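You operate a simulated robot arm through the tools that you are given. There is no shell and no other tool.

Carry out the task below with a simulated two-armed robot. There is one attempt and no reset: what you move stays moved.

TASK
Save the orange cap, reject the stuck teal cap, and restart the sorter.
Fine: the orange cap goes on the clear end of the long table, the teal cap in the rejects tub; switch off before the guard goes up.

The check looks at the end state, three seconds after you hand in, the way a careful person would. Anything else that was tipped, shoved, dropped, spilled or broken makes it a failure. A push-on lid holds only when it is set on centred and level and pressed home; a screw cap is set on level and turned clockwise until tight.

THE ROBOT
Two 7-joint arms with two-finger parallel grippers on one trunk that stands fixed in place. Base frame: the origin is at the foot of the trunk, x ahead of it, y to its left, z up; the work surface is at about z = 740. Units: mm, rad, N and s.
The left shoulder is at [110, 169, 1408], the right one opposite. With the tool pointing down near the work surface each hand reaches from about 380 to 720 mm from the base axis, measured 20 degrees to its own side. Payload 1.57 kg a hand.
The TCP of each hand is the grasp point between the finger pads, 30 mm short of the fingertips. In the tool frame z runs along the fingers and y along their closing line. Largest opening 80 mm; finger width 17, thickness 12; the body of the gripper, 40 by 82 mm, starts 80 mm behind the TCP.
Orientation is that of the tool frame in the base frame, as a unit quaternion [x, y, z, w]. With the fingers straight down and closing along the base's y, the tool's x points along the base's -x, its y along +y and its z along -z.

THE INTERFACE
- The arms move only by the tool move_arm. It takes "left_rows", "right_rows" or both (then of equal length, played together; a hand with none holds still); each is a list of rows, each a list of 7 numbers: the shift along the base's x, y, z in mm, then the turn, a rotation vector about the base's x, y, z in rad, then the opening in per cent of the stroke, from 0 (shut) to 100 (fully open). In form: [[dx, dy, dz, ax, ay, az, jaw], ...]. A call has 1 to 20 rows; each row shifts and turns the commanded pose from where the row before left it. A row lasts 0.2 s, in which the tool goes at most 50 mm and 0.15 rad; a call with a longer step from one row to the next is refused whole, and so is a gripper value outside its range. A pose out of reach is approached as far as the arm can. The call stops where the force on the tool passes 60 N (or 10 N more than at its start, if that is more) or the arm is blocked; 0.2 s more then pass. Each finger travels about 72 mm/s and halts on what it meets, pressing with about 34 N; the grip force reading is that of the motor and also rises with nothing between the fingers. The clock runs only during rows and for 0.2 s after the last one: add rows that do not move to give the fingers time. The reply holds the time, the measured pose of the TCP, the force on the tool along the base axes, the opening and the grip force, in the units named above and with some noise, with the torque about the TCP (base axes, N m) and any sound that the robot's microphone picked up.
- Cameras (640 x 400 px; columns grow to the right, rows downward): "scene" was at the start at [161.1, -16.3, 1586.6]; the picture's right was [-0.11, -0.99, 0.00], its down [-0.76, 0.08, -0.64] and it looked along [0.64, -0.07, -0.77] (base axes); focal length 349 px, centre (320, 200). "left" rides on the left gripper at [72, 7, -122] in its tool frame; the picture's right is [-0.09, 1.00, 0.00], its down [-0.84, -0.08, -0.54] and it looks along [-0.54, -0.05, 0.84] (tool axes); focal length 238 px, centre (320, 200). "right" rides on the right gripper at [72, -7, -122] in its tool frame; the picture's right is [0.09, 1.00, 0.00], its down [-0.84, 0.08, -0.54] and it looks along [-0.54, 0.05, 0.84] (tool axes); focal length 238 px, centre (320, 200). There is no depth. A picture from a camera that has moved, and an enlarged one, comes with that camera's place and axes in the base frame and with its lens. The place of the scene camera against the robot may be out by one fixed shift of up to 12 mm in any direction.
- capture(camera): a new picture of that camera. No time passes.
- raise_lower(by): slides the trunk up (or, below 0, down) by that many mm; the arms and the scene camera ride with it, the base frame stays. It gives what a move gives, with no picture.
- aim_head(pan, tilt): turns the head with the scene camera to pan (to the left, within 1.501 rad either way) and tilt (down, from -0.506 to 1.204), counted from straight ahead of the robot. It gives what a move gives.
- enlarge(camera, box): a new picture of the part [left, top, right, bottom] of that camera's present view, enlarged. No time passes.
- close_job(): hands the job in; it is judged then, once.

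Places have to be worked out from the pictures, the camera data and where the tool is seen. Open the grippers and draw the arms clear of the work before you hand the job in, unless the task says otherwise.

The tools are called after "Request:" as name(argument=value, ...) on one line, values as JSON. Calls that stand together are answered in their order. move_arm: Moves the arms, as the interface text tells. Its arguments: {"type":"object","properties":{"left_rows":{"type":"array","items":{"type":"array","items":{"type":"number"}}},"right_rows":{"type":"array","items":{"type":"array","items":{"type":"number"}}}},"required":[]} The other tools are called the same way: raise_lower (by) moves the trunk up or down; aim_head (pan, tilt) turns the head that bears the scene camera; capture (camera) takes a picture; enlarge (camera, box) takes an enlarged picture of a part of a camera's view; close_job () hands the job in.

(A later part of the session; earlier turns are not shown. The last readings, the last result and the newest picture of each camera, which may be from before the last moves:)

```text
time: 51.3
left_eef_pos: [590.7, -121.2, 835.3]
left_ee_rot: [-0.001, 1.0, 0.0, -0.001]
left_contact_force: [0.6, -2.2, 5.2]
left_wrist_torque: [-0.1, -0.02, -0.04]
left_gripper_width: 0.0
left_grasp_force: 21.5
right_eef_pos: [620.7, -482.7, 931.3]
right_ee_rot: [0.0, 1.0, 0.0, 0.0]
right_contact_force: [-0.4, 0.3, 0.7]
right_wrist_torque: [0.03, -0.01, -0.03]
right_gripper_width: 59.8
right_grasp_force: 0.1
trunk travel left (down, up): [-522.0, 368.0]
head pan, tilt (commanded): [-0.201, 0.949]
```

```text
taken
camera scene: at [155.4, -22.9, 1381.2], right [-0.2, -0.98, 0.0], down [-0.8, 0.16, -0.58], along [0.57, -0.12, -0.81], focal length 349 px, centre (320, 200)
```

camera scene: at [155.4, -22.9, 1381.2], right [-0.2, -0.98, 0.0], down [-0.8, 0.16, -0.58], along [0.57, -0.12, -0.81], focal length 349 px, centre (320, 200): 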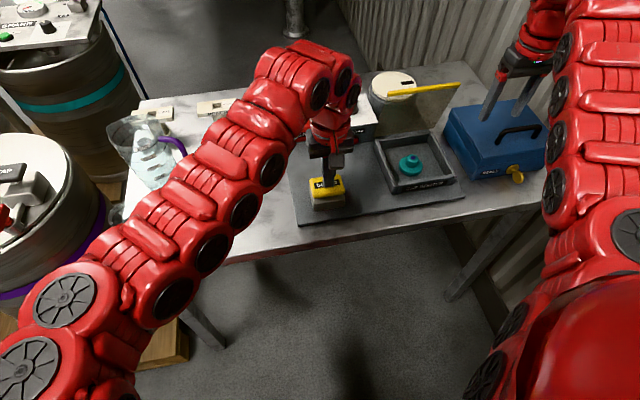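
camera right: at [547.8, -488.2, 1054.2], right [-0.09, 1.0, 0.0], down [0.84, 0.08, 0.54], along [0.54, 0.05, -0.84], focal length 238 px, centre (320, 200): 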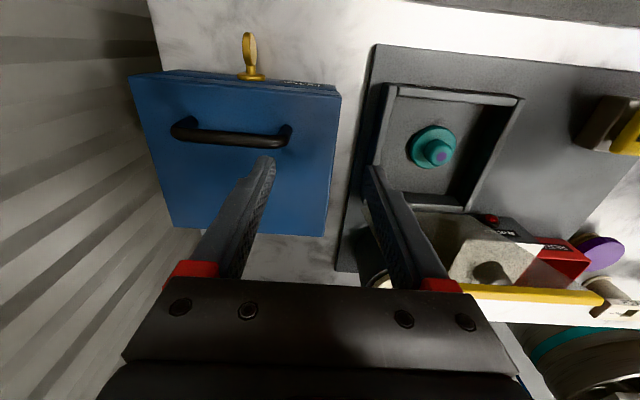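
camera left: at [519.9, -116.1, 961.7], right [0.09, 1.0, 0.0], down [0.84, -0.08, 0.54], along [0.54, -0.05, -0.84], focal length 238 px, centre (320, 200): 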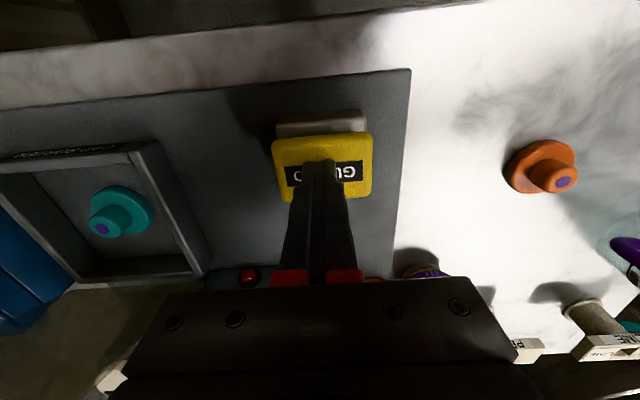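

The guard is about 75° open (edge near x = 687, z = 945), held with about 5 N. The teal cap's top triangulates to (645, -336, 788). I bring the right hand in with a 0.25 rad tilt so its body stays clear of the guard, stopping above the cap.

Request:
move_arm(right_rows=[[-5, 35, 0, 0, -0.0625, 0, 75], [-5, 35, 0, 0, -0.0625, 0, 75], [0, 35, -5, 0, -0.0625, 0, 75], [10, 30, -15, 0, -0.0625, 0, 75], [12, 11.7, -25, 0, 0, 0, 75], [8.6, 0, -20, 0, 0, 0, 75], [0, 0, 0, 0, 0, 0, 75]])

Request:
capture(camera="right")

Request:
capture(camera="scene")

Request:
capture(camera="left")

```text
time: 52.9
left_eef_pos: [591.9, -121.6, 835.2]
left_ee_rot: [0.0, 1.0, 0.001, 0.001]
left_contact_force: [1.4, 2.7, 5.4]
left_wrist_torque: [0.04, -0.04, 0.01]
left_gripper_width: 0.0
left_grasp_force: 21.2
right_eef_pos: [659.4, -381.4, 879.4]
right_ee_rot: [-0.036, 0.991, -0.011, 0.127]
right_contact_force: [0.2, 0.1, 0.3]
right_wrist_torque: [-0.01, 0.03, -0.01]
right_gripper_width: 60.4
right_grasp_force: 0.0
right hand out of reach, approached as far as the arm can: row 3, 4
trunk travel left (down, up): [-522.0, 368.0]
head pan, tilt (commanded): [-0.201, 0.949]
```

```text
taken
camera right: at [558.6, -391.3, 979.5], right [-0.16, 0.99, -0.05], down [0.67, 0.15, 0.73], along [0.73, 0.08, -0.68], focal length 238 px, centre (320, 200)
```

right: 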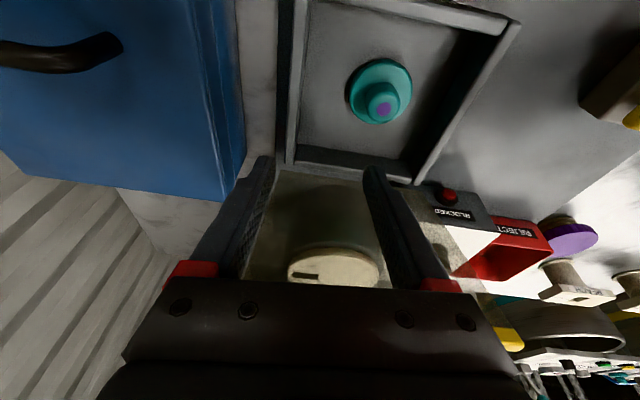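

```text
taken
camera scene: at [155.3, -22.3, 1381.2], right [-0.2, -0.98, 0.0], down [-0.8, 0.16, -0.58], along [0.57, -0.12, -0.81], focal length 349 px, centre (320, 200)
```

scene: 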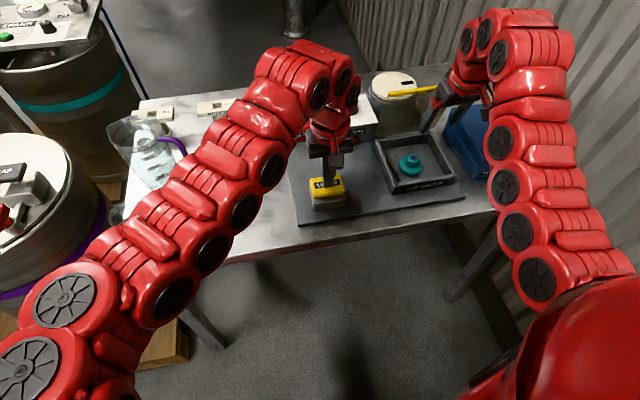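

```text
taken
camera left: at [519.9, -115.1, 957.6], right [0.09, 1.0, 0.0], down [0.84, -0.08, 0.54], along [0.54, -0.05, -0.84], focal length 238 px, centre (320, 200)
```

left: 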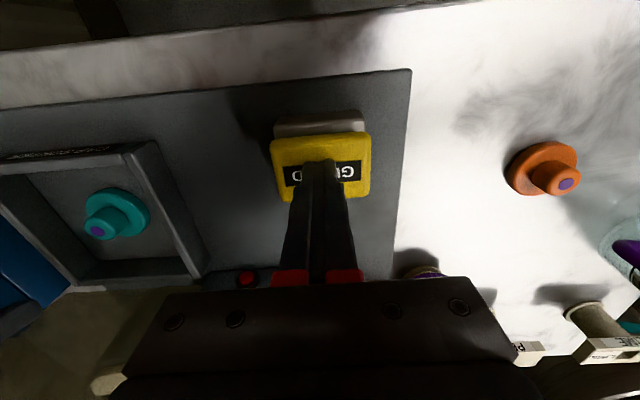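

The wrist hit its near limit and drifted to (659, -381, 879), still clear of the guard with no contact. I reduce the tilt to about 0.1 rad, which is easier to reach and still clears the guard, and move above the teal cap.

Request:
move_arm(right_rows=[[-4, 12, 0, 0, 0.05, 0, 75], [-4, 12, 0, 0, 0.05, 0, 75], [-4, 12, 0, 0, 0.05, 0, 75], [-4, 9.4, -5, 0, 0, 0, 75], [0, 0, 0, 0, 0, 0, 75]])

Request:
capture(camera="right")

Request:
capture(camera="scene")

```text
time: 54.1
left_eef_pos: [590.7, -122.1, 835.6]
left_ee_rot: [-0.001, 1.0, 0.0, 0.0]
left_contact_force: [1.8, 1.8, 4.8]
left_wrist_torque: [0.03, -0.06, -0.03]
left_gripper_width: 0.0
left_grasp_force: 21.3
right_eef_pos: [643.1, -335.8, 871.3]
right_ee_rot: [-0.037, 0.998, -0.007, 0.052]
right_contact_force: [-0.9, -0.6, 0.3]
right_wrist_torque: [-0.01, 0.0, -0.01]
right_gripper_width: 59.9
right_grasp_force: 0.0
trunk travel left (down, up): [-522.0, 368.0]
head pan, tilt (commanded): [-0.201, 0.949]
```

```text
taken
camera right: at [558.6, -345.6, 986.5], right [-0.16, 0.99, -0.03], down [0.77, 0.15, 0.62], along [0.62, 0.08, -0.78], focal length 238 px, centre (320, 200)
```

right: 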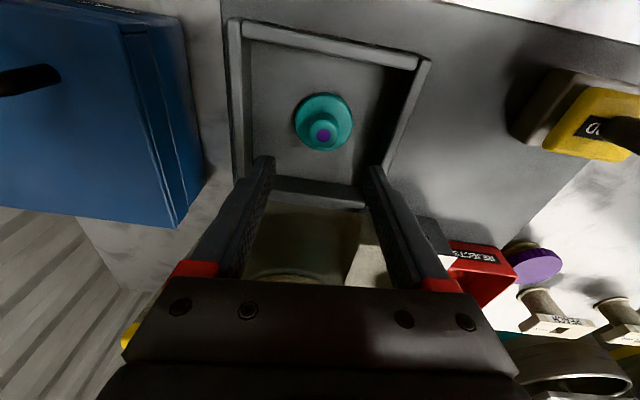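

```text
taken
camera scene: at [155.6, -22.4, 1381.1], right [-0.2, -0.98, 0.0], down [-0.8, 0.16, -0.58], along [0.57, -0.12, -0.81], focal length 349 px, centre (320, 200)
```

scene: 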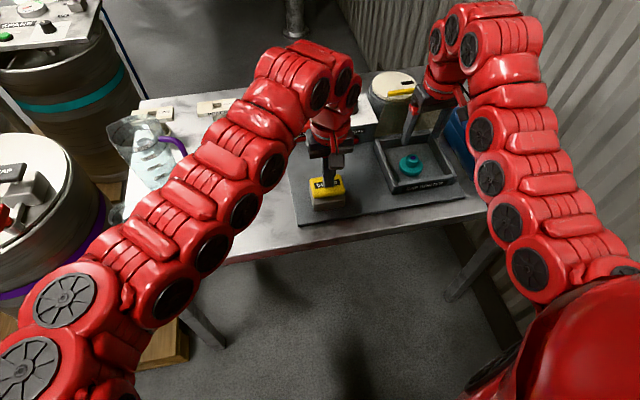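

The teal cap's axis is at (644, -335), right under the tool. I descend straight to z = 795, fingers open.

Request:
move_arm(right_rows=[[0, 0, -18, 0, 0, 0, 75], [0, 0, -18, 0, 0, 0, 75], [0, 0.5, -15, 0, 0, 0, 75], [0, 0, -12, 0, 0, 0, 75], [0, 0, -8, 0, 0, 0, 75], [0, 0, -4, 0, 0, 0, 75], [0, 0, 0, 0, 0, 0, 75]])

Request:
capture(camera="right")

Request:
capture(camera="left")

```text
time: 55.7
left_eef_pos: [590.8, -122.0, 835.0]
left_ee_rot: [-0.001, 1.0, 0.0, -0.001]
left_contact_force: [0.6, 0.2, 5.8]
left_wrist_torque: [0.03, -0.01, -0.02]
left_gripper_width: 0.0
left_grasp_force: 21.4
right_eef_pos: [644.5, -335.9, 797.7]
right_ee_rot: [-0.036, 0.998, -0.008, 0.052]
right_contact_force: [-0.2, 0.1, 0.0]
right_wrist_torque: [0.01, 0.03, 0.0]
right_gripper_width: 60.0
right_grasp_force: 0.1
trunk travel left (down, up): [-522.0, 368.0]
head pan, tilt (commanded): [-0.201, 0.949]
```

```text
taken
camera right: at [559.1, -346.3, 911.8], right [-0.16, 0.99, -0.03], down [0.77, 0.15, 0.62], along [0.62, 0.08, -0.78], focal length 238 px, centre (320, 200)
```

right: 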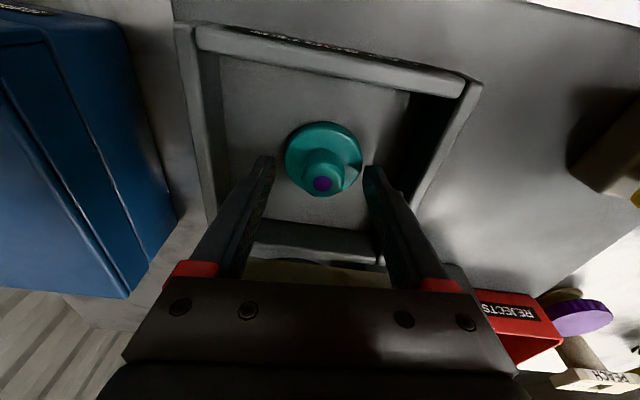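

```text
taken
camera left: at [519.9, -115.4, 957.5], right [0.09, 1.0, 0.0], down [0.84, -0.08, 0.54], along [0.54, -0.05, -0.84], focal length 238 px, centre (320, 200)
```

left: 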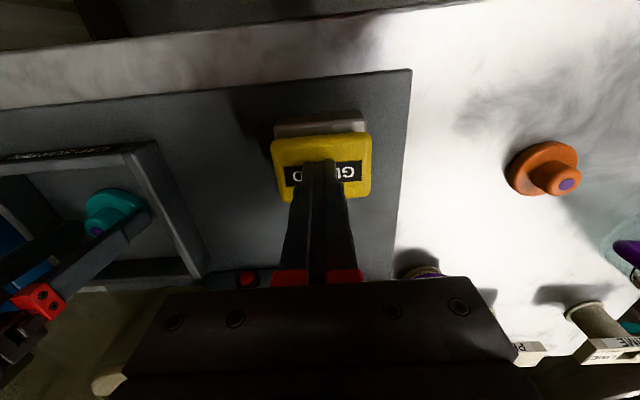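

The stub is centred between the fingers. I lower 3 mm, close, and then try a small lift to see whether the cap comes free.

Request:
move_arm(right_rows=[[0, 0, -3, 0, 0, 0, 75], [0, 0, 0, 0, 0, 0, 40], [0, 0, 0, 0, 0, 0, 0], [0, 0, 0, 0, 0, 0, 0], [0, 0, 0, 0, 0, 0, 0], [0, 0, 4, 0, 0, 0, 0], [0, 0, 4, 0, 0, 0, 0], [0, 0, 0, 0, 0, 0, 0]])

Request:
capture(camera="right")

```text
time: 57.5
left_eef_pos: [591.4, -122.0, 835.4]
left_ee_rot: [-0.001, 1.0, 0.0, 0.0]
left_contact_force: [-1.0, 0.5, 5.4]
left_wrist_torque: [0.05, 0.05, -0.01]
left_gripper_width: 0.0
left_grasp_force: 21.3
right_eef_pos: [643.5, -335.3, 802.4]
right_ee_rot: [-0.037, 0.998, -0.007, 0.052]
right_contact_force: [0.0, -0.4, -0.3]
right_wrist_torque: [-0.02, 0.0, 0.03]
right_gripper_width: 25.7
right_grasp_force: 33.8
trunk travel left (down, up): [-522.0, 368.0]
head pan, tilt (commanded): [-0.201, 0.949]
```

```text
taken
camera right: at [559.7, -345.8, 916.9], right [-0.16, 0.99, -0.03], down [0.77, 0.15, 0.62], along [0.62, 0.08, -0.78], focal length 238 px, centre (320, 200)
```

right: 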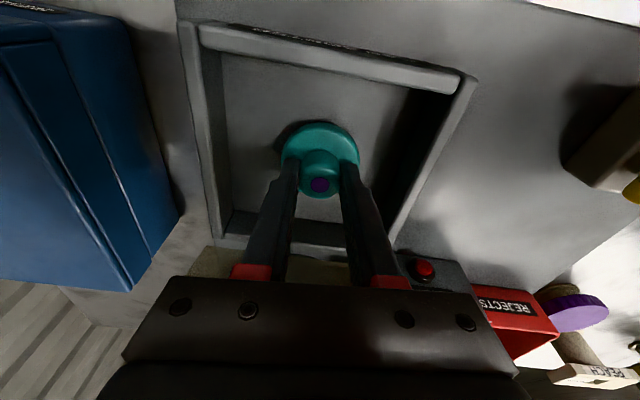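

The teal cap is free and held (25.7 mm). I lift it out of the tray and carry it sideways to (625, -468, 935), outside the guard's swing, while the left hand keeps holding the pad.

Request:
move_arm(right_rows=[[0, 0, 20, 0, 0, 0, 0], [0, 0, 20, 0, 0, 0, 0], [0, 0, 20, 0, 0, 0, 0], [0, -5, 18, 0, 0, 0, 0], [-3, -25, 10, 0, 0, 0, 0], [-3, -26, 10, 0, 0, 0, 0], [-3, -26, 10, 0, 0, 0, 0], [-3, -26, 10, 0, 0, 0, 0], [-3, -25, 10, 0, 0, 0, 0], [0, 0, 0, 0, 0, 0, 0]])

Request:
capture(camera="right")

Request:
capture(camera="scene")

```text
time: 59.7
left_eef_pos: [589.9, -121.9, 834.8]
left_ee_rot: [-0.001, 1.0, -0.001, 0.0]
left_contact_force: [-2.0, 0.9, 6.2]
left_wrist_torque: [0.0, 0.06, 0.0]
left_gripper_width: 0.0
left_grasp_force: 20.9
right_eef_pos: [625.1, -467.8, 931.0]
right_ee_rot: [-0.036, 0.998, -0.008, 0.052]
right_contact_force: [-0.7, 0.0, -0.6]
right_wrist_torque: [0.0, 0.02, 0.0]
right_gripper_width: 25.9
right_grasp_force: 34.5
trunk travel left (down, up): [-522.0, 368.0]
head pan, tilt (commanded): [-0.201, 0.949]
```

```text
taken
camera right: at [540.7, -478.4, 1045.7], right [-0.16, 0.99, -0.03], down [0.77, 0.15, 0.62], along [0.62, 0.08, -0.78], focal length 238 px, centre (320, 200)
```

right: 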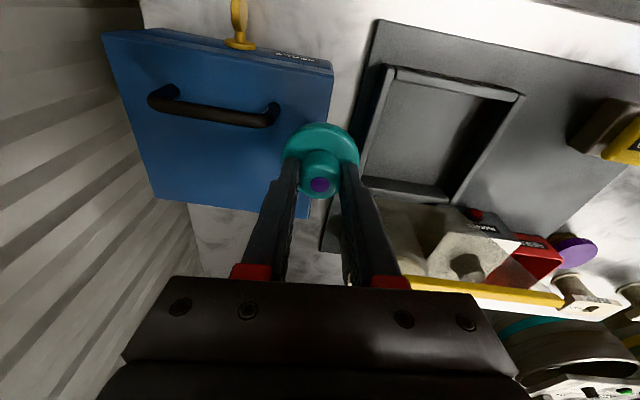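

```text
taken
camera scene: at [155.2, -22.5, 1381.2], right [-0.2, -0.98, 0.0], down [-0.8, 0.16, -0.58], along [0.57, -0.12, -0.81], focal length 349 px, centre (320, 200)
```

scene: 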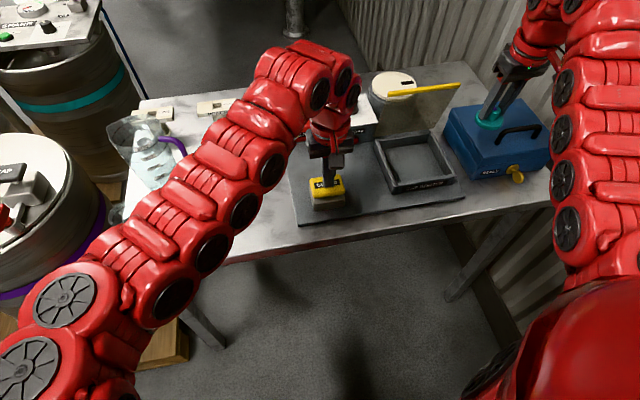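

The tray is empty and the right hand with the teal cap is clear of the guard. I release the pad slowly so the guard comes down gently.

Request:
move_arm(left_rows=[[0, 0, 2.5, 0, 0, 0, 0], [0, 0, 2.5, 0, 0, 0, 0], [0, 0, 2.5, 0, 0, 0, 0], [0, 0, 2.5, 0, 0, 0, 0], [0, 0, 2.5, 0, 0, 0, 0], [0, 0, 2.5, 0, 0, 0, 0], [0, 0, 2.5, 0, 0, 0, 0], [0, 0, 2.5, 0, 0, 0, 0], [0, 0, 2.5, 0, 0, 0, 0], [0, 0, 2.5, 0, 0, 0, 0], [0, 0, 3, 0, 0, 0, 0], [0, 0, 5, 0, 0, 0, 0], [0, 0, 10, 0, 0, 0, 0], [0, 0, 20, 0, 0, 0, 0], [0, 0, 20, 0, 0, 0, 0], [0, 0, 0, 0, 0, 0, 0]])

Request:
capture(camera="scene")

Request:
enlarge(camera="scene", box=[300, 100, 480, 230])

```text
time: 63.1
left_eef_pos: [592.5, -122.3, 918.3]
left_ee_rot: [-0.001, 1.0, 0.0, 0.0]
left_contact_force: [0.6, 0.6, -0.3]
left_wrist_torque: [-0.01, -0.02, 0.0]
left_gripper_width: 0.1
left_grasp_force: 21.0
right_eef_pos: [627.4, -468.3, 930.1]
right_ee_rot: [-0.037, 0.998, -0.007, 0.052]
right_contact_force: [0.1, -0.4, 0.0]
right_wrist_torque: [-0.01, 0.01, -0.01]
right_gripper_width: 25.5
right_grasp_force: 33.9
trunk travel left (down, up): [-522.0, 368.0]
head pan, tilt (commanded): [-0.201, 0.949]
```

```text
taken
camera scene: at [156.2, -22.7, 1381.0], right [-0.2, -0.98, 0.0], down [-0.8, 0.16, -0.58], along [0.57, -0.12, -0.81], focal length 349 px, centre (320, 200)
```

scene: 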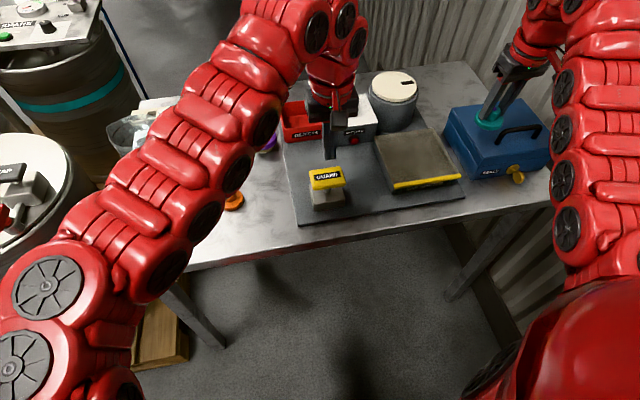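

```text
3.08 times, centred on (390, 165) of scene
camera zoom: at [156.2, -22.7, 1381.0], right [-0.2, -0.98, 0.0], down [-0.8, 0.16, -0.58], along [0.57, -0.12, -0.81], focal length 1074 px, centre (105, 308)
```

zoom: 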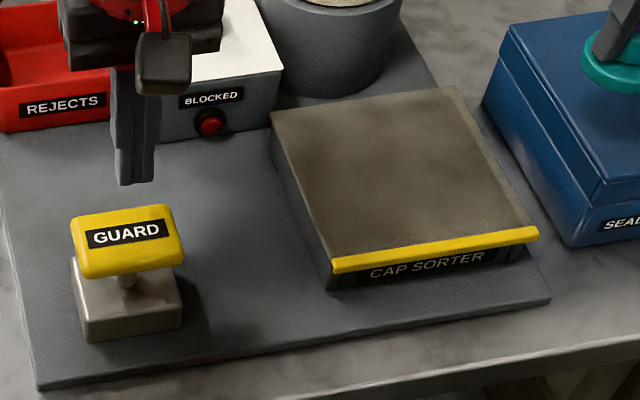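

The guard is closed again and the tray is empty. I draw the left hand back to its side place and take views of the rejects tub on the way.

Request:
move_arm(left_rows=[[8, 30, 4, 0, 0, 0, 0], [10, 35, 4, 0, 0, 0, 0], [10, 35, 4, 0, 0, 0, 0]])

Request:
capture(camera="left")

Request:
move_arm(left_rows=[[8, 40, 3, 0, 0, 0, 0], [6, 40, 3, 0, 0, 0, 0], [-5, 40, 3, 0, 0, 0, 0], [-5, 40, 1, 0, 0, 0, 0], [-5, 40, 0, 0, 0, 0, 0], [-2, 40, 0, 0, 0, 0, 0], [0, 35, 0, 0, 0, 0, 0]])

Request:
capture(camera="scene")

```text
time: 63.9
left_eef_pos: [620.8, -22.2, 931.2]
left_ee_rot: [-0.001, 1.0, 0.0, -0.001]
left_contact_force: [-0.4, 0.4, 0.1]
left_wrist_torque: [-0.03, 0.02, -0.03]
left_gripper_width: 0.1
left_grasp_force: 20.9
right_eef_pos: [625.4, -467.9, 930.4]
right_ee_rot: [-0.037, 0.998, -0.008, 0.051]
right_contact_force: [0.3, 0.4, 0.6]
right_wrist_torque: [-0.03, 0.02, 0.02]
right_gripper_width: 25.6
right_grasp_force: 33.7
trunk travel left (down, up): [-522.0, 368.0]
head pan, tilt (commanded): [-0.201, 0.949]
```

```text
taken
camera left: at [548.9, -15.5, 1054.0], right [0.09, 1.0, 0.0], down [0.84, -0.08, 0.54], along [0.54, -0.05, -0.84], focal length 238 px, centre (320, 200)
```

left: 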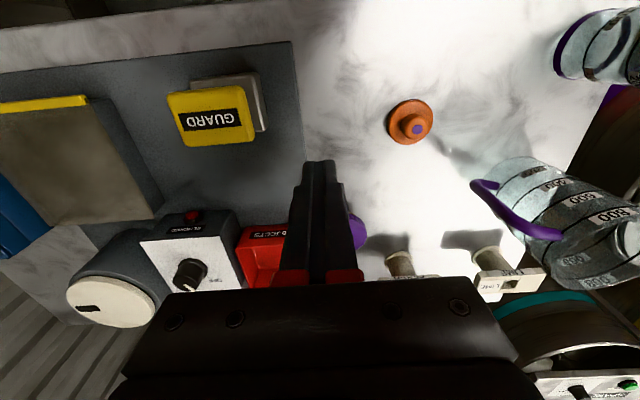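

```text
time: 65.5
left_eef_pos: [620.4, 255.2, 939.4]
left_ee_rot: [-0.001, 1.0, -0.001, -0.001]
left_contact_force: [0.2, 0.7, -0.5]
left_wrist_torque: [-0.01, 0.02, -0.01]
left_gripper_width: 0.0
left_grasp_force: 21.3
left hand out of reach, approached as far as the arm can: row 5
right_eef_pos: [625.3, -467.4, 930.6]
right_ee_rot: [-0.037, 0.998, -0.008, 0.052]
right_contact_force: [0.4, -0.6, 0.2]
right_wrist_torque: [-0.04, -0.05, 0.0]
right_gripper_width: 25.5
right_grasp_force: 34.1
trunk travel left (down, up): [-522.0, 368.0]
head pan, tilt (commanded): [-0.201, 0.949]
```

```text
taken
camera scene: at [155.9, -22.1, 1381.1], right [-0.2, -0.98, 0.0], down [-0.8, 0.16, -0.58], along [0.57, -0.12, -0.81], focal length 349 px, centre (320, 200)
```

scene: 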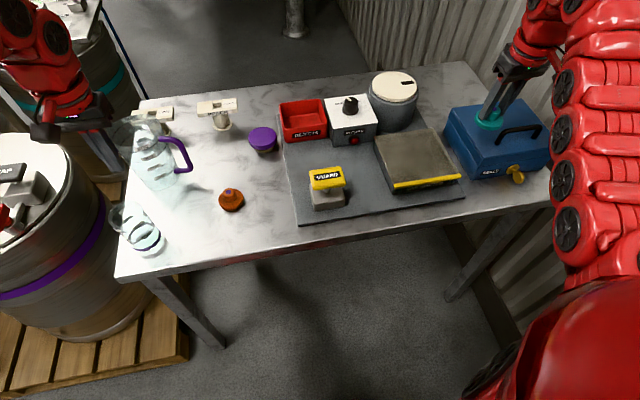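

The left hand is clear. I enlarge the tub and, as a reference, the orange cap of known position, to calibrate the scene camera.

Request:
enlarge(camera="scene", box=[260, 80, 360, 160])

Request:
enlarge(camera="scene", box=[200, 170, 260, 220])

```text
5.00 times, centred on (310, 120) of scene
camera zoom: at [155.9, -22.1, 1381.1], right [-0.2, -0.98, 0.0], down [-0.8, 0.16, -0.58], along [0.57, -0.12, -0.81], focal length 1745 px, centre (370, 600)
```

zoom: 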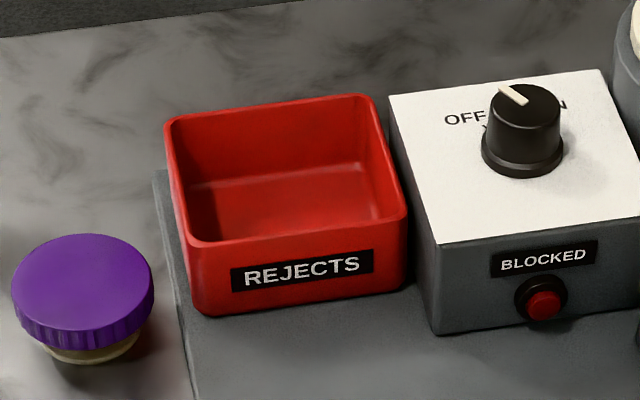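

```text
8.00 times, centred on (230, 195) of scene
camera zoom: at [155.9, -22.1, 1381.1], right [-0.2, -0.98, 0.0], down [-0.8, 0.16, -0.58], along [0.57, -0.12, -0.81], focal length 2792 px, centre (1040, 240)
```

zoom: 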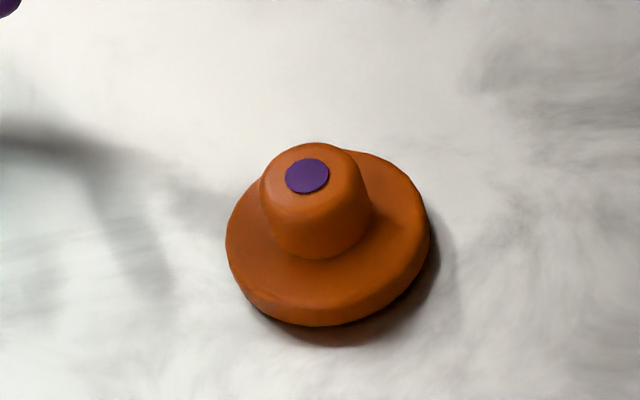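

Using the orange cap as reference (scene offset about 8 mm in y), the tub spans x 788–878, y -158 to -56, rim z about 799, centre (833, -107). I carry the teal cap there: first inward at height, keeping away from the tall drum, then tilting outward.

Request:
move_arm(right_rows=[[9, 38, 0, 0, 0, 0, 0], [9, 38, 0, 0, 0, 0, 0], [9, 38, 0, 0, 0, 0, 0], [9, 38, 0, 0, 0, 0, 0], [9, 38, 0, 0, 0, 0, 0], [9, 38, 0, 0, 0, 0, 0], [9, 38, 0, 0, 0, 0, 0], [14, 14, 0, 0, -0.07, 0, 0], [16, 15, 0, 0, -0.07, 0, 0], [18, 16, 0, 0, -0.07, 0, 0], [18, 15, 0, 0, -0.07, 0, 0], [18, 15, 0, 0, -0.07, 0, 0], [0, 0, 0, 0, 0, 0, 0]])

Request:
capture(camera="right")

Request:
capture(camera="scene")

```text
time: 68.3
left_eef_pos: [620.5, 253.9, 939.8]
left_ee_rot: [-0.001, 1.0, 0.0, 0.0]
left_contact_force: [-0.4, -0.2, -0.2]
left_wrist_torque: [-0.03, -0.01, -0.04]
left_gripper_width: 0.0
left_grasp_force: 21.1
right_eef_pos: [774.8, -128.3, 929.5]
right_ee_rot: [-0.035, 0.974, -0.014, 0.224]
right_contact_force: [-0.7, 0.2, -0.6]
right_wrist_torque: [0.03, 0.0, -0.02]
right_gripper_width: 25.7
right_grasp_force: 34.2
trunk travel left (down, up): [-522.0, 368.0]
head pan, tilt (commanded): [-0.201, 0.949]
```

```text
taken
camera right: at [656.8, -138.5, 1009.4], right [-0.14, 0.99, -0.08], down [0.51, 0.15, 0.85], along [0.85, 0.08, -0.52], focal length 238 px, centre (320, 200)
```

right: 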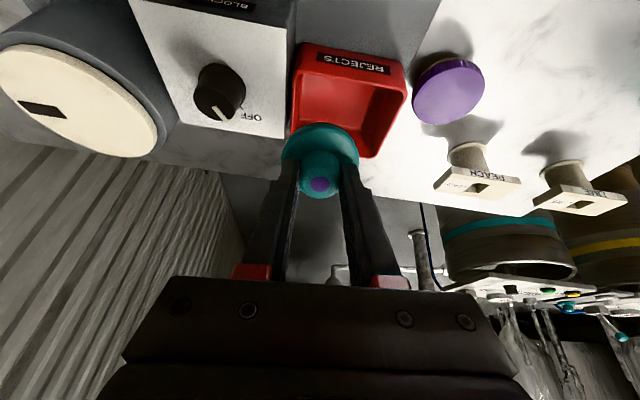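

```text
taken
camera scene: at [155.7, -22.9, 1381.1], right [-0.2, -0.98, 0.0], down [-0.8, 0.16, -0.58], along [0.57, -0.12, -0.81], focal length 349 px, centre (320, 200)
```

scene: 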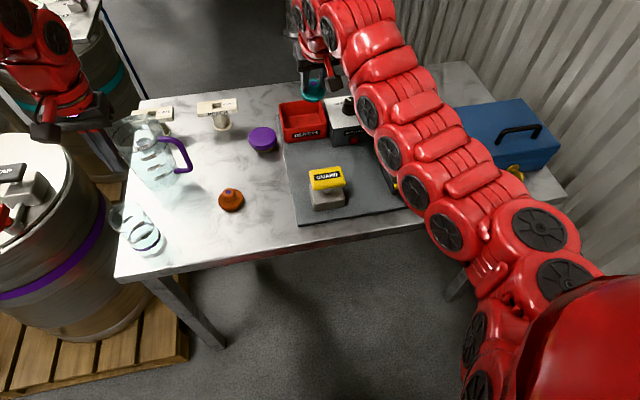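

The cap hangs just short of the tub. With the tilt, the cap's base sits 16 mm ahead of the TCP, so I aim the TCP at (815, -105) and lower the cap into the tub, nearly to its floor.

Request:
move_arm(right_rows=[[13.4, 7.6, -5, 0, 0, 0, 0], [13.4, 7.6, -5, 0, 0, 0, 0], [13.4, 7.6, -5, 0, 0, 0, 0], [0, 0, -20, 0, 0, 0, 0], [0, 0, -20, 0, 0, 0, 0], [0, 0, -20, 0, 0, 0, 0], [0, 0, 0, 0, 0, 0, 0]])

Request:
capture(camera="right")

Request:
enlarge(camera="scene", box=[260, 60, 360, 160])

```text
time: 69.9
left_eef_pos: [620.8, 253.8, 939.8]
left_ee_rot: [-0.001, 1.0, 0.0, -0.001]
left_contact_force: [-0.2, -0.5, 0.2]
left_wrist_torque: [0.0, 0.02, 0.0]
left_gripper_width: 0.0
left_grasp_force: 20.6
right_eef_pos: [813.9, -103.9, 856.4]
right_ee_rot: [-0.036, 0.974, -0.014, 0.225]
right_contact_force: [-0.8, 0.1, -0.7]
right_wrist_torque: [0.01, 0.01, 0.01]
right_gripper_width: 25.7
right_grasp_force: 33.8
trunk travel left (down, up): [-522.0, 368.0]
head pan, tilt (commanded): [-0.201, 0.949]
```

```text
taken
camera right: at [695.4, -113.6, 935.7], right [-0.14, 0.99, -0.08], down [0.51, 0.15, 0.85], along [0.85, 0.08, -0.52], focal length 238 px, centre (320, 200)
```

right: 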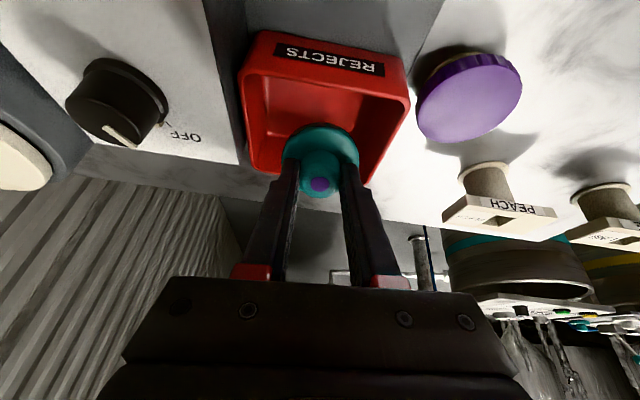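

```text
4.00 times, centred on (310, 110) of scene
camera zoom: at [155.7, -22.4, 1381.1], right [-0.2, -0.98, 0.0], down [-0.8, 0.16, -0.58], along [0.57, -0.12, -0.81], focal length 1396 px, centre (360, 560)
```

zoom: 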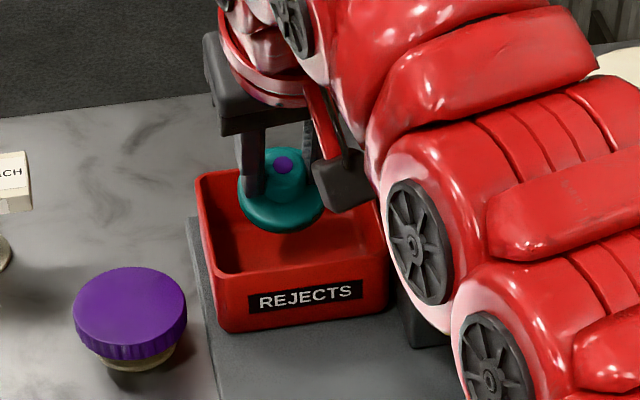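

The cap is squarely over the tub's opening. I lower it inside, slowly at the end.

Request:
move_arm(right_rows=[[0, 0, -14, 0, 0, 0, 0], [0, 0, -12, 0, 0, 0, 0], [0, 0, -8, 0, 0, 0, 0], [0, 0, -5, 0, 0, 0, 0], [0, 0, -3, 0, 0, 0, 0], [0, 0, -2, 0, 0, 0, 0], [0, 0, 0, 0, 0, 0, 0]])

Request:
capture(camera="right")

```text
time: 71.5
left_eef_pos: [621.1, 254.8, 940.0]
left_ee_rot: [-0.001, 1.0, 0.0, 0.0]
left_contact_force: [0.0, 0.3, 0.4]
left_wrist_torque: [-0.01, -0.04, -0.01]
left_gripper_width: 0.0
left_grasp_force: 21.6
right_eef_pos: [815.4, -104.9, 810.2]
right_ee_rot: [-0.036, 0.974, -0.014, 0.225]
right_contact_force: [-0.8, -0.4, -0.9]
right_wrist_torque: [0.01, 0.03, 0.01]
right_gripper_width: 26.3
right_grasp_force: 34.1
trunk travel left (down, up): [-522.0, 368.0]
head pan, tilt (commanded): [-0.201, 0.949]
```

```text
taken
camera right: at [696.2, -114.2, 890.7], right [-0.15, 0.99, -0.08], down [0.51, 0.15, 0.85], along [0.85, 0.08, -0.52], focal length 238 px, centre (320, 200)
```

right: 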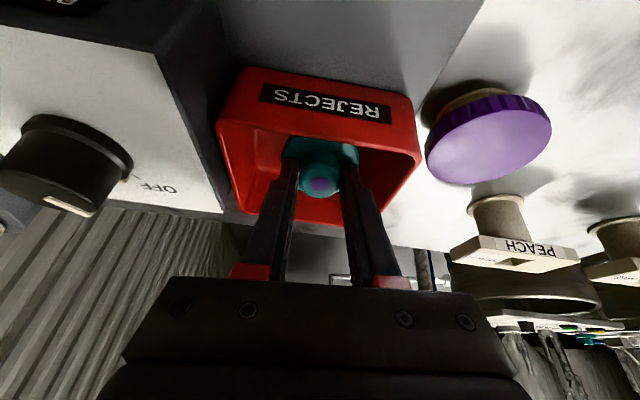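

The cap is inside the tub, just above its floor. I lower 3 mm more, open, and lift straight up.

Request:
move_arm(right_rows=[[0, 0, -1.5, 0, 0, 0, 0], [0, 0, -1.5, 0, 0, 0, 0], [0, 0, 0, 0, 0, 0, 0], [0, 0, 0, 0, 0, 0, 45], [0, 0, 0, 0, 0, 0, 58], [0, 0, 0, 0, 0, 0, 58], [0, 0, 10, 0, 0, 0, 58], [0, 0, 20, 0, 0, 0, 58], [0, 0, 30, 0, 0, 0, 58], [0, 0, 30, 0, 0, 0, 58], [0, 0, 15, 0, 0, 0, 58], [0, 0, 0, 0, 0, 0, 58]])

Request:
capture(camera="right")

Request:
enlarge(camera="scene", box=[260, 60, 360, 160])

```text
time: 74.1
left_eef_pos: [621.7, 256.0, 940.9]
left_ee_rot: [0.0, 1.0, 0.0, 0.0]
left_contact_force: [-0.1, -0.1, -0.2]
left_wrist_torque: [-0.02, 0.0, 0.01]
left_gripper_width: 0.0
left_grasp_force: 21.1
right_eef_pos: [815.1, -104.1, 912.6]
right_ee_rot: [-0.036, 0.974, -0.014, 0.224]
right_contact_force: [-0.6, -0.3, 0.4]
right_wrist_torque: [-0.02, -0.02, 0.0]
right_gripper_width: 46.3
right_grasp_force: 0.1
trunk travel left (down, up): [-522.0, 368.0]
head pan, tilt (commanded): [-0.201, 0.949]
```

```text
taken
camera right: at [696.8, -113.8, 991.2], right [-0.14, 0.99, -0.08], down [0.51, 0.15, 0.85], along [0.85, 0.08, -0.52], focal length 238 px, centre (320, 200)
```

right: 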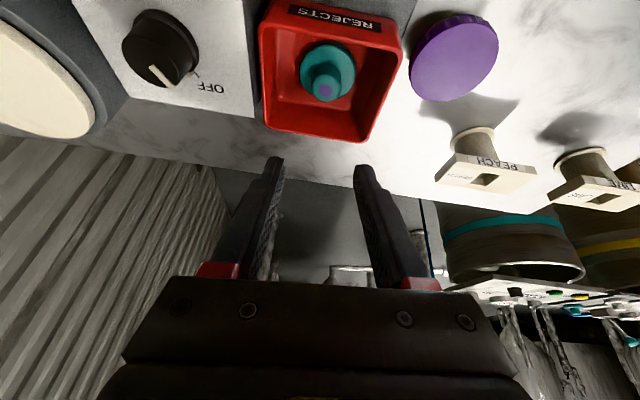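

```text
4.00 times, centred on (310, 110) of scene
camera zoom: at [156.0, -22.5, 1381.1], right [-0.2, -0.98, 0.0], down [-0.8, 0.16, -0.58], along [0.57, -0.12, -0.81], focal length 1396 px, centre (360, 560)
```

zoom: 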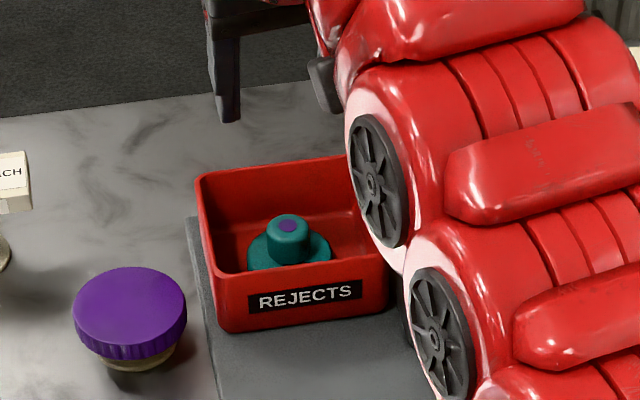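

The teal cap sits upright in the tub. Now back to the knob to restart: I level the closing line, set the yaw to about +0.33 rad and move above the knob at safe height.

Request:
move_arm(right_rows=[[-7, -30, 0, 0.0434, 0.05, 0, 75], [-7, -30, 0, 0, 0, 0.09, 75], [-7, -30, 0, 0, 0, 0.09, 75], [-6, -28.8, -4, 0, 0, 0.09, 75], [0, 0, 0, 0, 0, 0, 75]])

Request:
capture(camera="right")

Request:
enlarge(camera="right", box=[240, 50, 400, 190])

```text
time: 75.3
left_eef_pos: [620.0, 255.6, 939.6]
left_ee_rot: [0.0, 1.0, 0.0, 0.0]
left_contact_force: [0.6, 0.1, 0.1]
left_wrist_torque: [-0.02, 0.0, 0.01]
left_gripper_width: 0.0
left_grasp_force: 20.9
right_eef_pos: [789.7, -225.1, 910.1]
right_ee_rot: [-0.162, 0.966, 0.035, 0.198]
right_contact_force: [0.1, 0.0, 0.6]
right_wrist_torque: [0.0, 0.01, 0.0]
right_gripper_width: 60.0
right_grasp_force: 0.1
trunk travel left (down, up): [-522.0, 368.0]
head pan, tilt (commanded): [-0.201, 0.949]
```

```text
taken
camera right: at [683.7, -268.7, 993.6], right [-0.41, 0.91, -0.03], down [0.5, 0.25, 0.83], along [0.76, 0.32, -0.56], focal length 238 px, centre (320, 200)
```

right: 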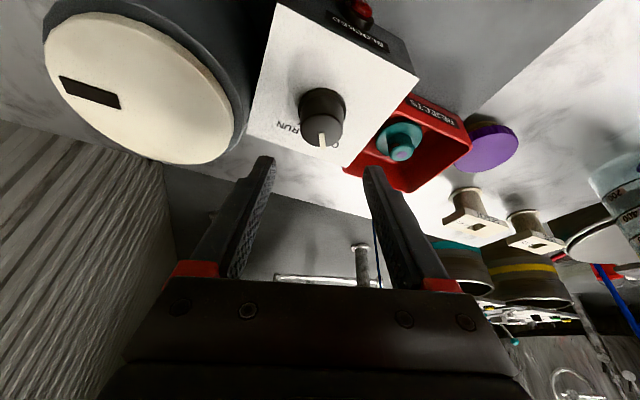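

```text
2.86 times, centred on (320, 120) of right
camera zoom: at [683.7, -268.7, 993.6], right [-0.41, 0.91, -0.03], down [0.5, 0.25, 0.83], along [0.76, 0.32, -0.56], focal length 681 px, centre (320, 429)
```

zoom: 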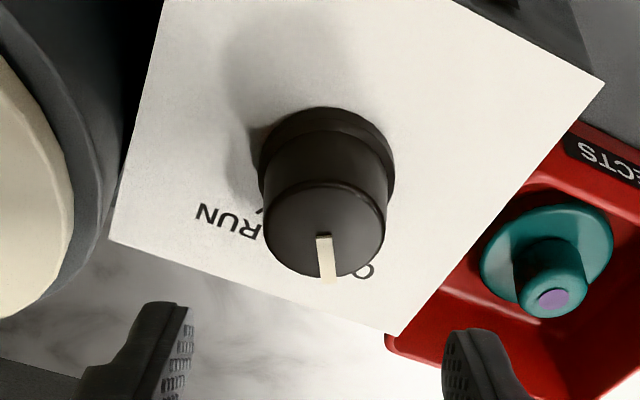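

The knob is within 2 mm of the tool's axis. I correct by (-2, +1.3), descend to grip height and close on it.

Request:
move_arm(right_rows=[[-2, 1.3, -16, 0, 0, 0, 75], [0, 0, -16, 0, 0, 0, 75], [0, 0, -12, 0, 0, 0, 75], [0, 0, -7, 0, 0, 0, 75], [0, 0, -3.5, 0, 0, 0, 75], [0, 0, 0, 0, 0, 0, 75], [0, 0, 0, 0, 0, 0, 45], [0, 0, 0, 0, 0, 0, 0], [0, 0, 0, 0, 0, 0, 0]])

Request:
enlarge(camera="right", box=[240, 70, 400, 210])

```text
time: 77.3
left_eef_pos: [621.6, 253.2, 939.2]
left_ee_rot: [0.001, 1.0, 0.0, -0.001]
left_contact_force: [-0.4, 0.2, -0.2]
left_wrist_torque: [-0.04, 0.03, 0.0]
left_gripper_width: 0.1
left_grasp_force: 21.1
right_eef_pos: [788.8, -225.4, 853.0]
right_ee_rot: [-0.161, 0.966, 0.034, 0.199]
right_contact_force: [7.3, -10.5, 3.6]
right_wrist_torque: [-0.39, -0.14, -0.15]
right_gripper_width: 34.2
right_grasp_force: 41.7
trunk travel left (down, up): [-522.0, 368.0]
head pan, tilt (commanded): [-0.201, 0.949]
```

```text
2.86 times, centred on (320, 140) of right
camera zoom: at [681.9, -268.9, 937.8], right [-0.4, 0.91, -0.03], down [0.5, 0.25, 0.83], along [0.77, 0.32, -0.56], focal length 681 px, centre (320, 371)
```

zoom: 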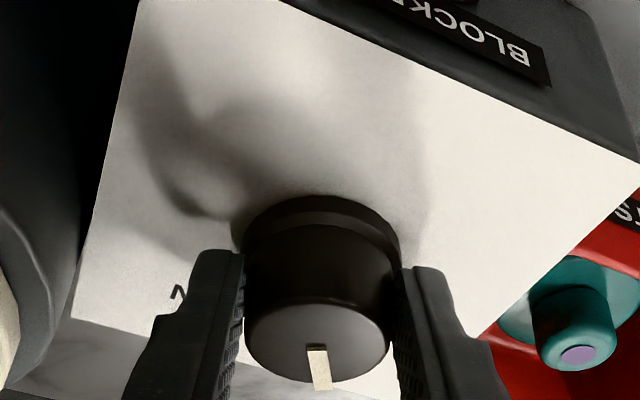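

Gripped at 34 mm with a slight side load, which I relieve by 1 mm. Now I turn clockwise half a radian and check.

Request:
move_arm(right_rows=[[0.2, -0.4, 0, 0, 0, -0.1, 0], [-0.15, 0.83, 0, 0, 0, -0.1, 0], [-0.07, 0.84, 0, 0, 0, -0.1, 0], [0.01, 0.84, 0, 0, 0, -0.1, 0], [0.1, 0.83, 0, 0, 0, -0.1, 0], [0, 0, 0, 0, 0, 0, 0]])

Request:
enlarge(camera="right", box=[220, 20, 420, 220])

```text
time: 78.7
left_eef_pos: [621.0, 255.1, 939.3]
left_ee_rot: [-0.001, 1.0, 0.0, -0.001]
left_contact_force: [-0.4, 0.4, -0.4]
left_wrist_torque: [0.01, 0.05, 0.03]
left_gripper_width: 0.0
left_grasp_force: 21.4
right_eef_pos: [787.3, -220.6, 853.0]
right_ee_rot: [0.082, 0.976, -0.015, 0.2]
right_contact_force: [16.5, -8.1, 1.2]
right_wrist_torque: [-0.1, -0.7, -0.04]
right_gripper_width: 34.3
right_grasp_force: 41.8
trunk travel left (down, up): [-522.0, 368.0]
head pan, tilt (commanded): [-0.201, 0.949]
```

```text
2.00 times, centred on (320, 120) of right
camera zoom: at [673.4, -207.4, 938.0], right [0.08, 1.0, -0.03], down [0.56, -0.02, 0.83], along [0.82, -0.09, -0.56], focal length 477 px, centre (320, 360)
```

zoom: 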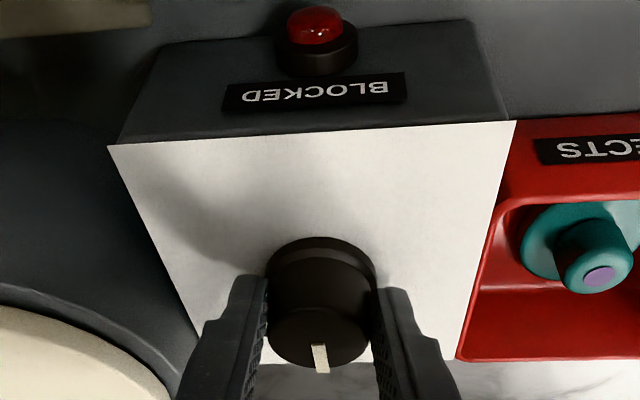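

Halfway round; a modest side force has built up, so I ease the centre by about 1.5 mm in x while continuing clockwise to RUN.

Request:
move_arm(right_rows=[[0.9, 0.4, 0, 0, 0, -0.1, 0], [0.9, 0.6, 0, 0, 0, -0.1, 0], [0.3, 0.77, 0, 0, 0, -0.1, 0], [0.4, 0.73, 0, 0, 0, -0.1, 0], [0, 0, 0, 0, 0, 0, 0]])

Request:
enlarge(camera="right", box=[220, 20, 420, 220])

```text
time: 79.9
left_eef_pos: [620.1, 254.7, 941.3]
left_ee_rot: [-0.001, 1.0, 0.0, -0.002]
left_contact_force: [0.3, 1.0, -0.4]
left_wrist_torque: [0.03, -0.01, -0.01]
left_gripper_width: 0.0
left_grasp_force: 20.9
right_eef_pos: [789.6, -216.9, 853.0]
right_ee_rot: [0.274, 0.941, -0.054, 0.193]
right_contact_force: [2.7, 0.9, -1.9]
right_wrist_torque: [-0.34, -0.81, 0.05]
right_gripper_width: 33.8
right_grasp_force: 41.3
trunk travel left (down, up): [-522.0, 368.0]
head pan, tilt (commanded): [-0.201, 0.949]
```

```text
2.00 times, centred on (320, 120) of right
camera zoom: at [688.7, -159.7, 938.2], right [0.46, 0.89, -0.03], down [0.51, -0.24, 0.83], along [0.73, -0.4, -0.56], focal length 477 px, centre (320, 360)
```

zoom: 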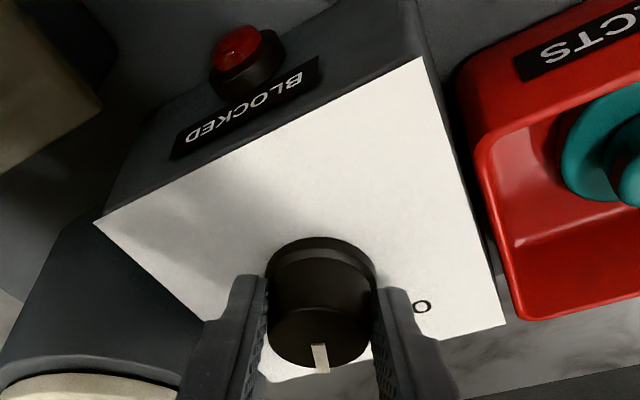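

The pointer is about 0.08 rad short of its original RUN position. I finish the turn.

Request:
move_arm(right_rows=[[0.4, 0.7, 0, 0, 0, -0.06, 0], [0.2, 0.3, 0, 0, 0, -0.04, 0], [0, 0, 0, 0, 0, 0, 0], [0, 0, 0, 0, 0, 0, 0]])

Request:
enlarge(camera="right", box=[220, 20, 420, 220])

```text
time: 80.9
left_eef_pos: [620.8, 255.8, 939.7]
left_ee_rot: [0.0, 1.0, 0.0, -0.001]
left_contact_force: [0.7, 0.2, 0.1]
left_wrist_torque: [-0.01, 0.02, 0.02]
left_gripper_width: 0.0
left_grasp_force: 21.5
right_eef_pos: [790.0, -214.0, 852.9]
right_ee_rot: [0.32, 0.926, -0.064, 0.19]
right_contact_force: [-3.5, 7.6, -4.6]
right_wrist_torque: [0.89, 0.99, 0.0]
right_gripper_width: 34.1
right_grasp_force: 41.7
trunk travel left (down, up): [-522.0, 368.0]
head pan, tilt (commanded): [-0.201, 0.949]
```

```text
2.00 times, centred on (320, 120) of right
camera zoom: at [695.6, -149.0, 938.5], right [0.55, 0.84, -0.03], down [0.48, -0.29, 0.83], along [0.68, -0.47, -0.56], focal length 477 px, centre (320, 360)
```

zoom: 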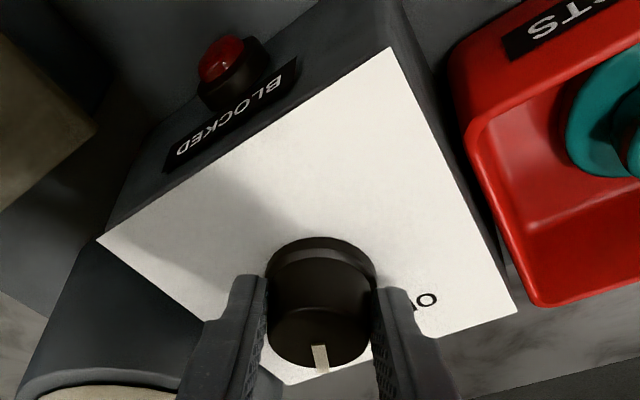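

The pointer should be at RUN with the lamp dark. I open, lift off and look.

Request:
move_arm(right_rows=[[0, 0, 0, 0, 0, 0, 45], [0, 0, 0, 0, 0, 0, 75], [0, 0, 0, 0, 0, 0, 75], [0, 0, 10, 0, 0, 0, 75], [0, 0, 20, 0, 0, 0, 75], [0, 0, 20, 0, 0, 0, 75], [0, 0, 0, 0, 0, 0, 75]])

Request:
enlarge(camera="right", box=[220, 20, 420, 220])

```text
time: 82.5
left_eef_pos: [621.7, 254.0, 940.0]
left_ee_rot: [-0.001, 1.0, -0.001, 0.0]
left_contact_force: [-0.3, 0.4, 0.5]
left_wrist_torque: [0.03, 0.03, -0.02]
left_gripper_width: 0.2
left_grasp_force: 21.5
right_eef_pos: [790.1, -213.2, 902.9]
right_ee_rot: [0.321, 0.926, -0.065, 0.191]
right_contact_force: [0.2, -0.5, 0.2]
right_wrist_torque: [0.03, -0.02, 0.02]
right_gripper_width: 60.0
right_grasp_force: 0.0
trunk travel left (down, up): [-522.0, 368.0]
head pan, tilt (commanded): [-0.201, 0.949]
```

```text
2.00 times, centred on (320, 120) of right
camera zoom: at [694.4, -149.3, 988.1], right [0.55, 0.84, -0.03], down [0.48, -0.28, 0.83], along [0.68, -0.47, -0.56], focal length 477 px, centre (320, 360)
```

zoom: 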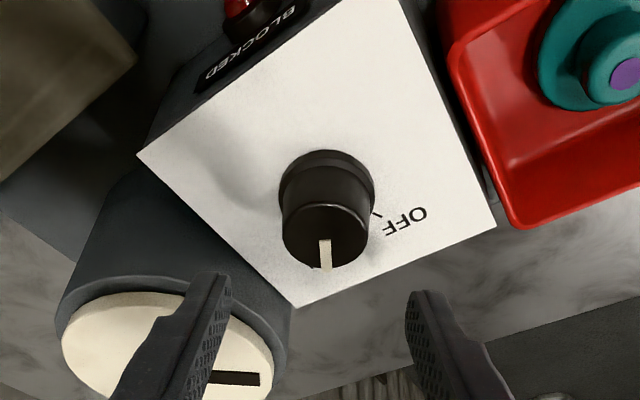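

The pointer again points along RUN. The beige drum has a black mark that should reveal whether the sorter is turning, so I withdraw the right hand and look with the scene camera.

Request:
move_arm(right_rows=[[-12, 0, 8, 0, 0, 0.133, 75], [-16, 0, 6, 0, 0, 0.133, 75], [-18, 0, 6, 0, 0, 0.133, 75], [-18, -10, 4, 0, 0, 0.133, 75], [-18, -20, 0, 0, 0, 0.133, 75], [-18, -25, 0, 0, 0.1, 0, 75], [-18, -25, 0, 0, 0.1, 0, 75], [-18, -25, 0, 0, 0.1, 0, 75], [-14, -25, 0, 0, 0.1, 0, 75], [-6, -30, 0, 0, 0, 0, 75], [-4, -30, 0, 0, 0, 0, 75], [0, 0, 0, 0, 0, 0, 75]])

Request:
capture(camera="scene")

Request:
enlarge(camera="scene", box=[310, 60, 430, 160])

```text
time: 85.1
left_eef_pos: [620.7, 256.2, 940.9]
left_ee_rot: [0.0, 1.0, 0.0, 0.0]
left_contact_force: [-0.2, 0.9, 0.1]
left_wrist_torque: [0.0, 0.03, 0.02]
left_gripper_width: 0.4
left_grasp_force: 21.4
right_eef_pos: [629.6, -407.9, 926.1]
right_ee_rot: [0.002, 1.0, 0.001, 0.002]
right_contact_force: [0.0, -0.3, -0.1]
right_wrist_torque: [-0.01, -0.02, 0.01]
right_gripper_width: 59.9
right_grasp_force: 0.0
trunk travel left (down, up): [-522.0, 368.0]
head pan, tilt (commanded): [-0.201, 0.949]
```

```text
taken
camera scene: at [155.9, -21.8, 1381.1], right [-0.2, -0.98, 0.0], down [-0.8, 0.16, -0.58], along [0.57, -0.12, -0.81], focal length 349 px, centre (320, 200)
```

scene: 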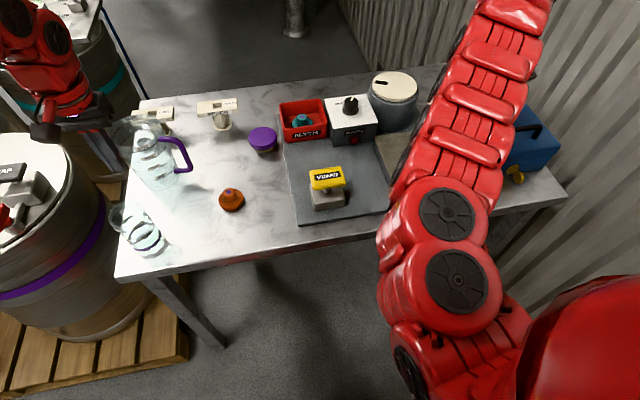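

```text
4.00 times, centred on (370, 110) of scene
camera zoom: at [155.9, -21.8, 1381.1], right [-0.2, -0.98, 0.0], down [-0.8, 0.16, -0.58], along [0.57, -0.12, -0.81], focal length 1396 px, centre (120, 560)
```

zoom: 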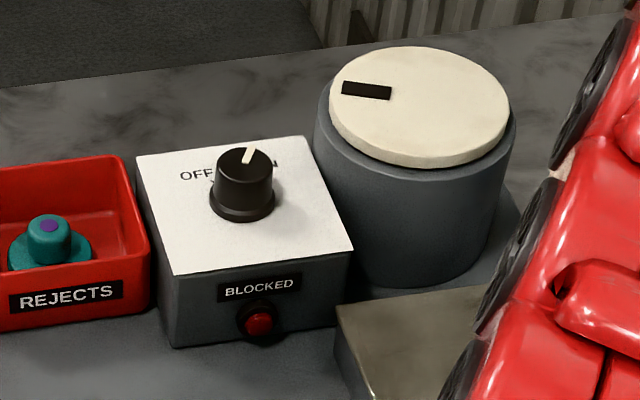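

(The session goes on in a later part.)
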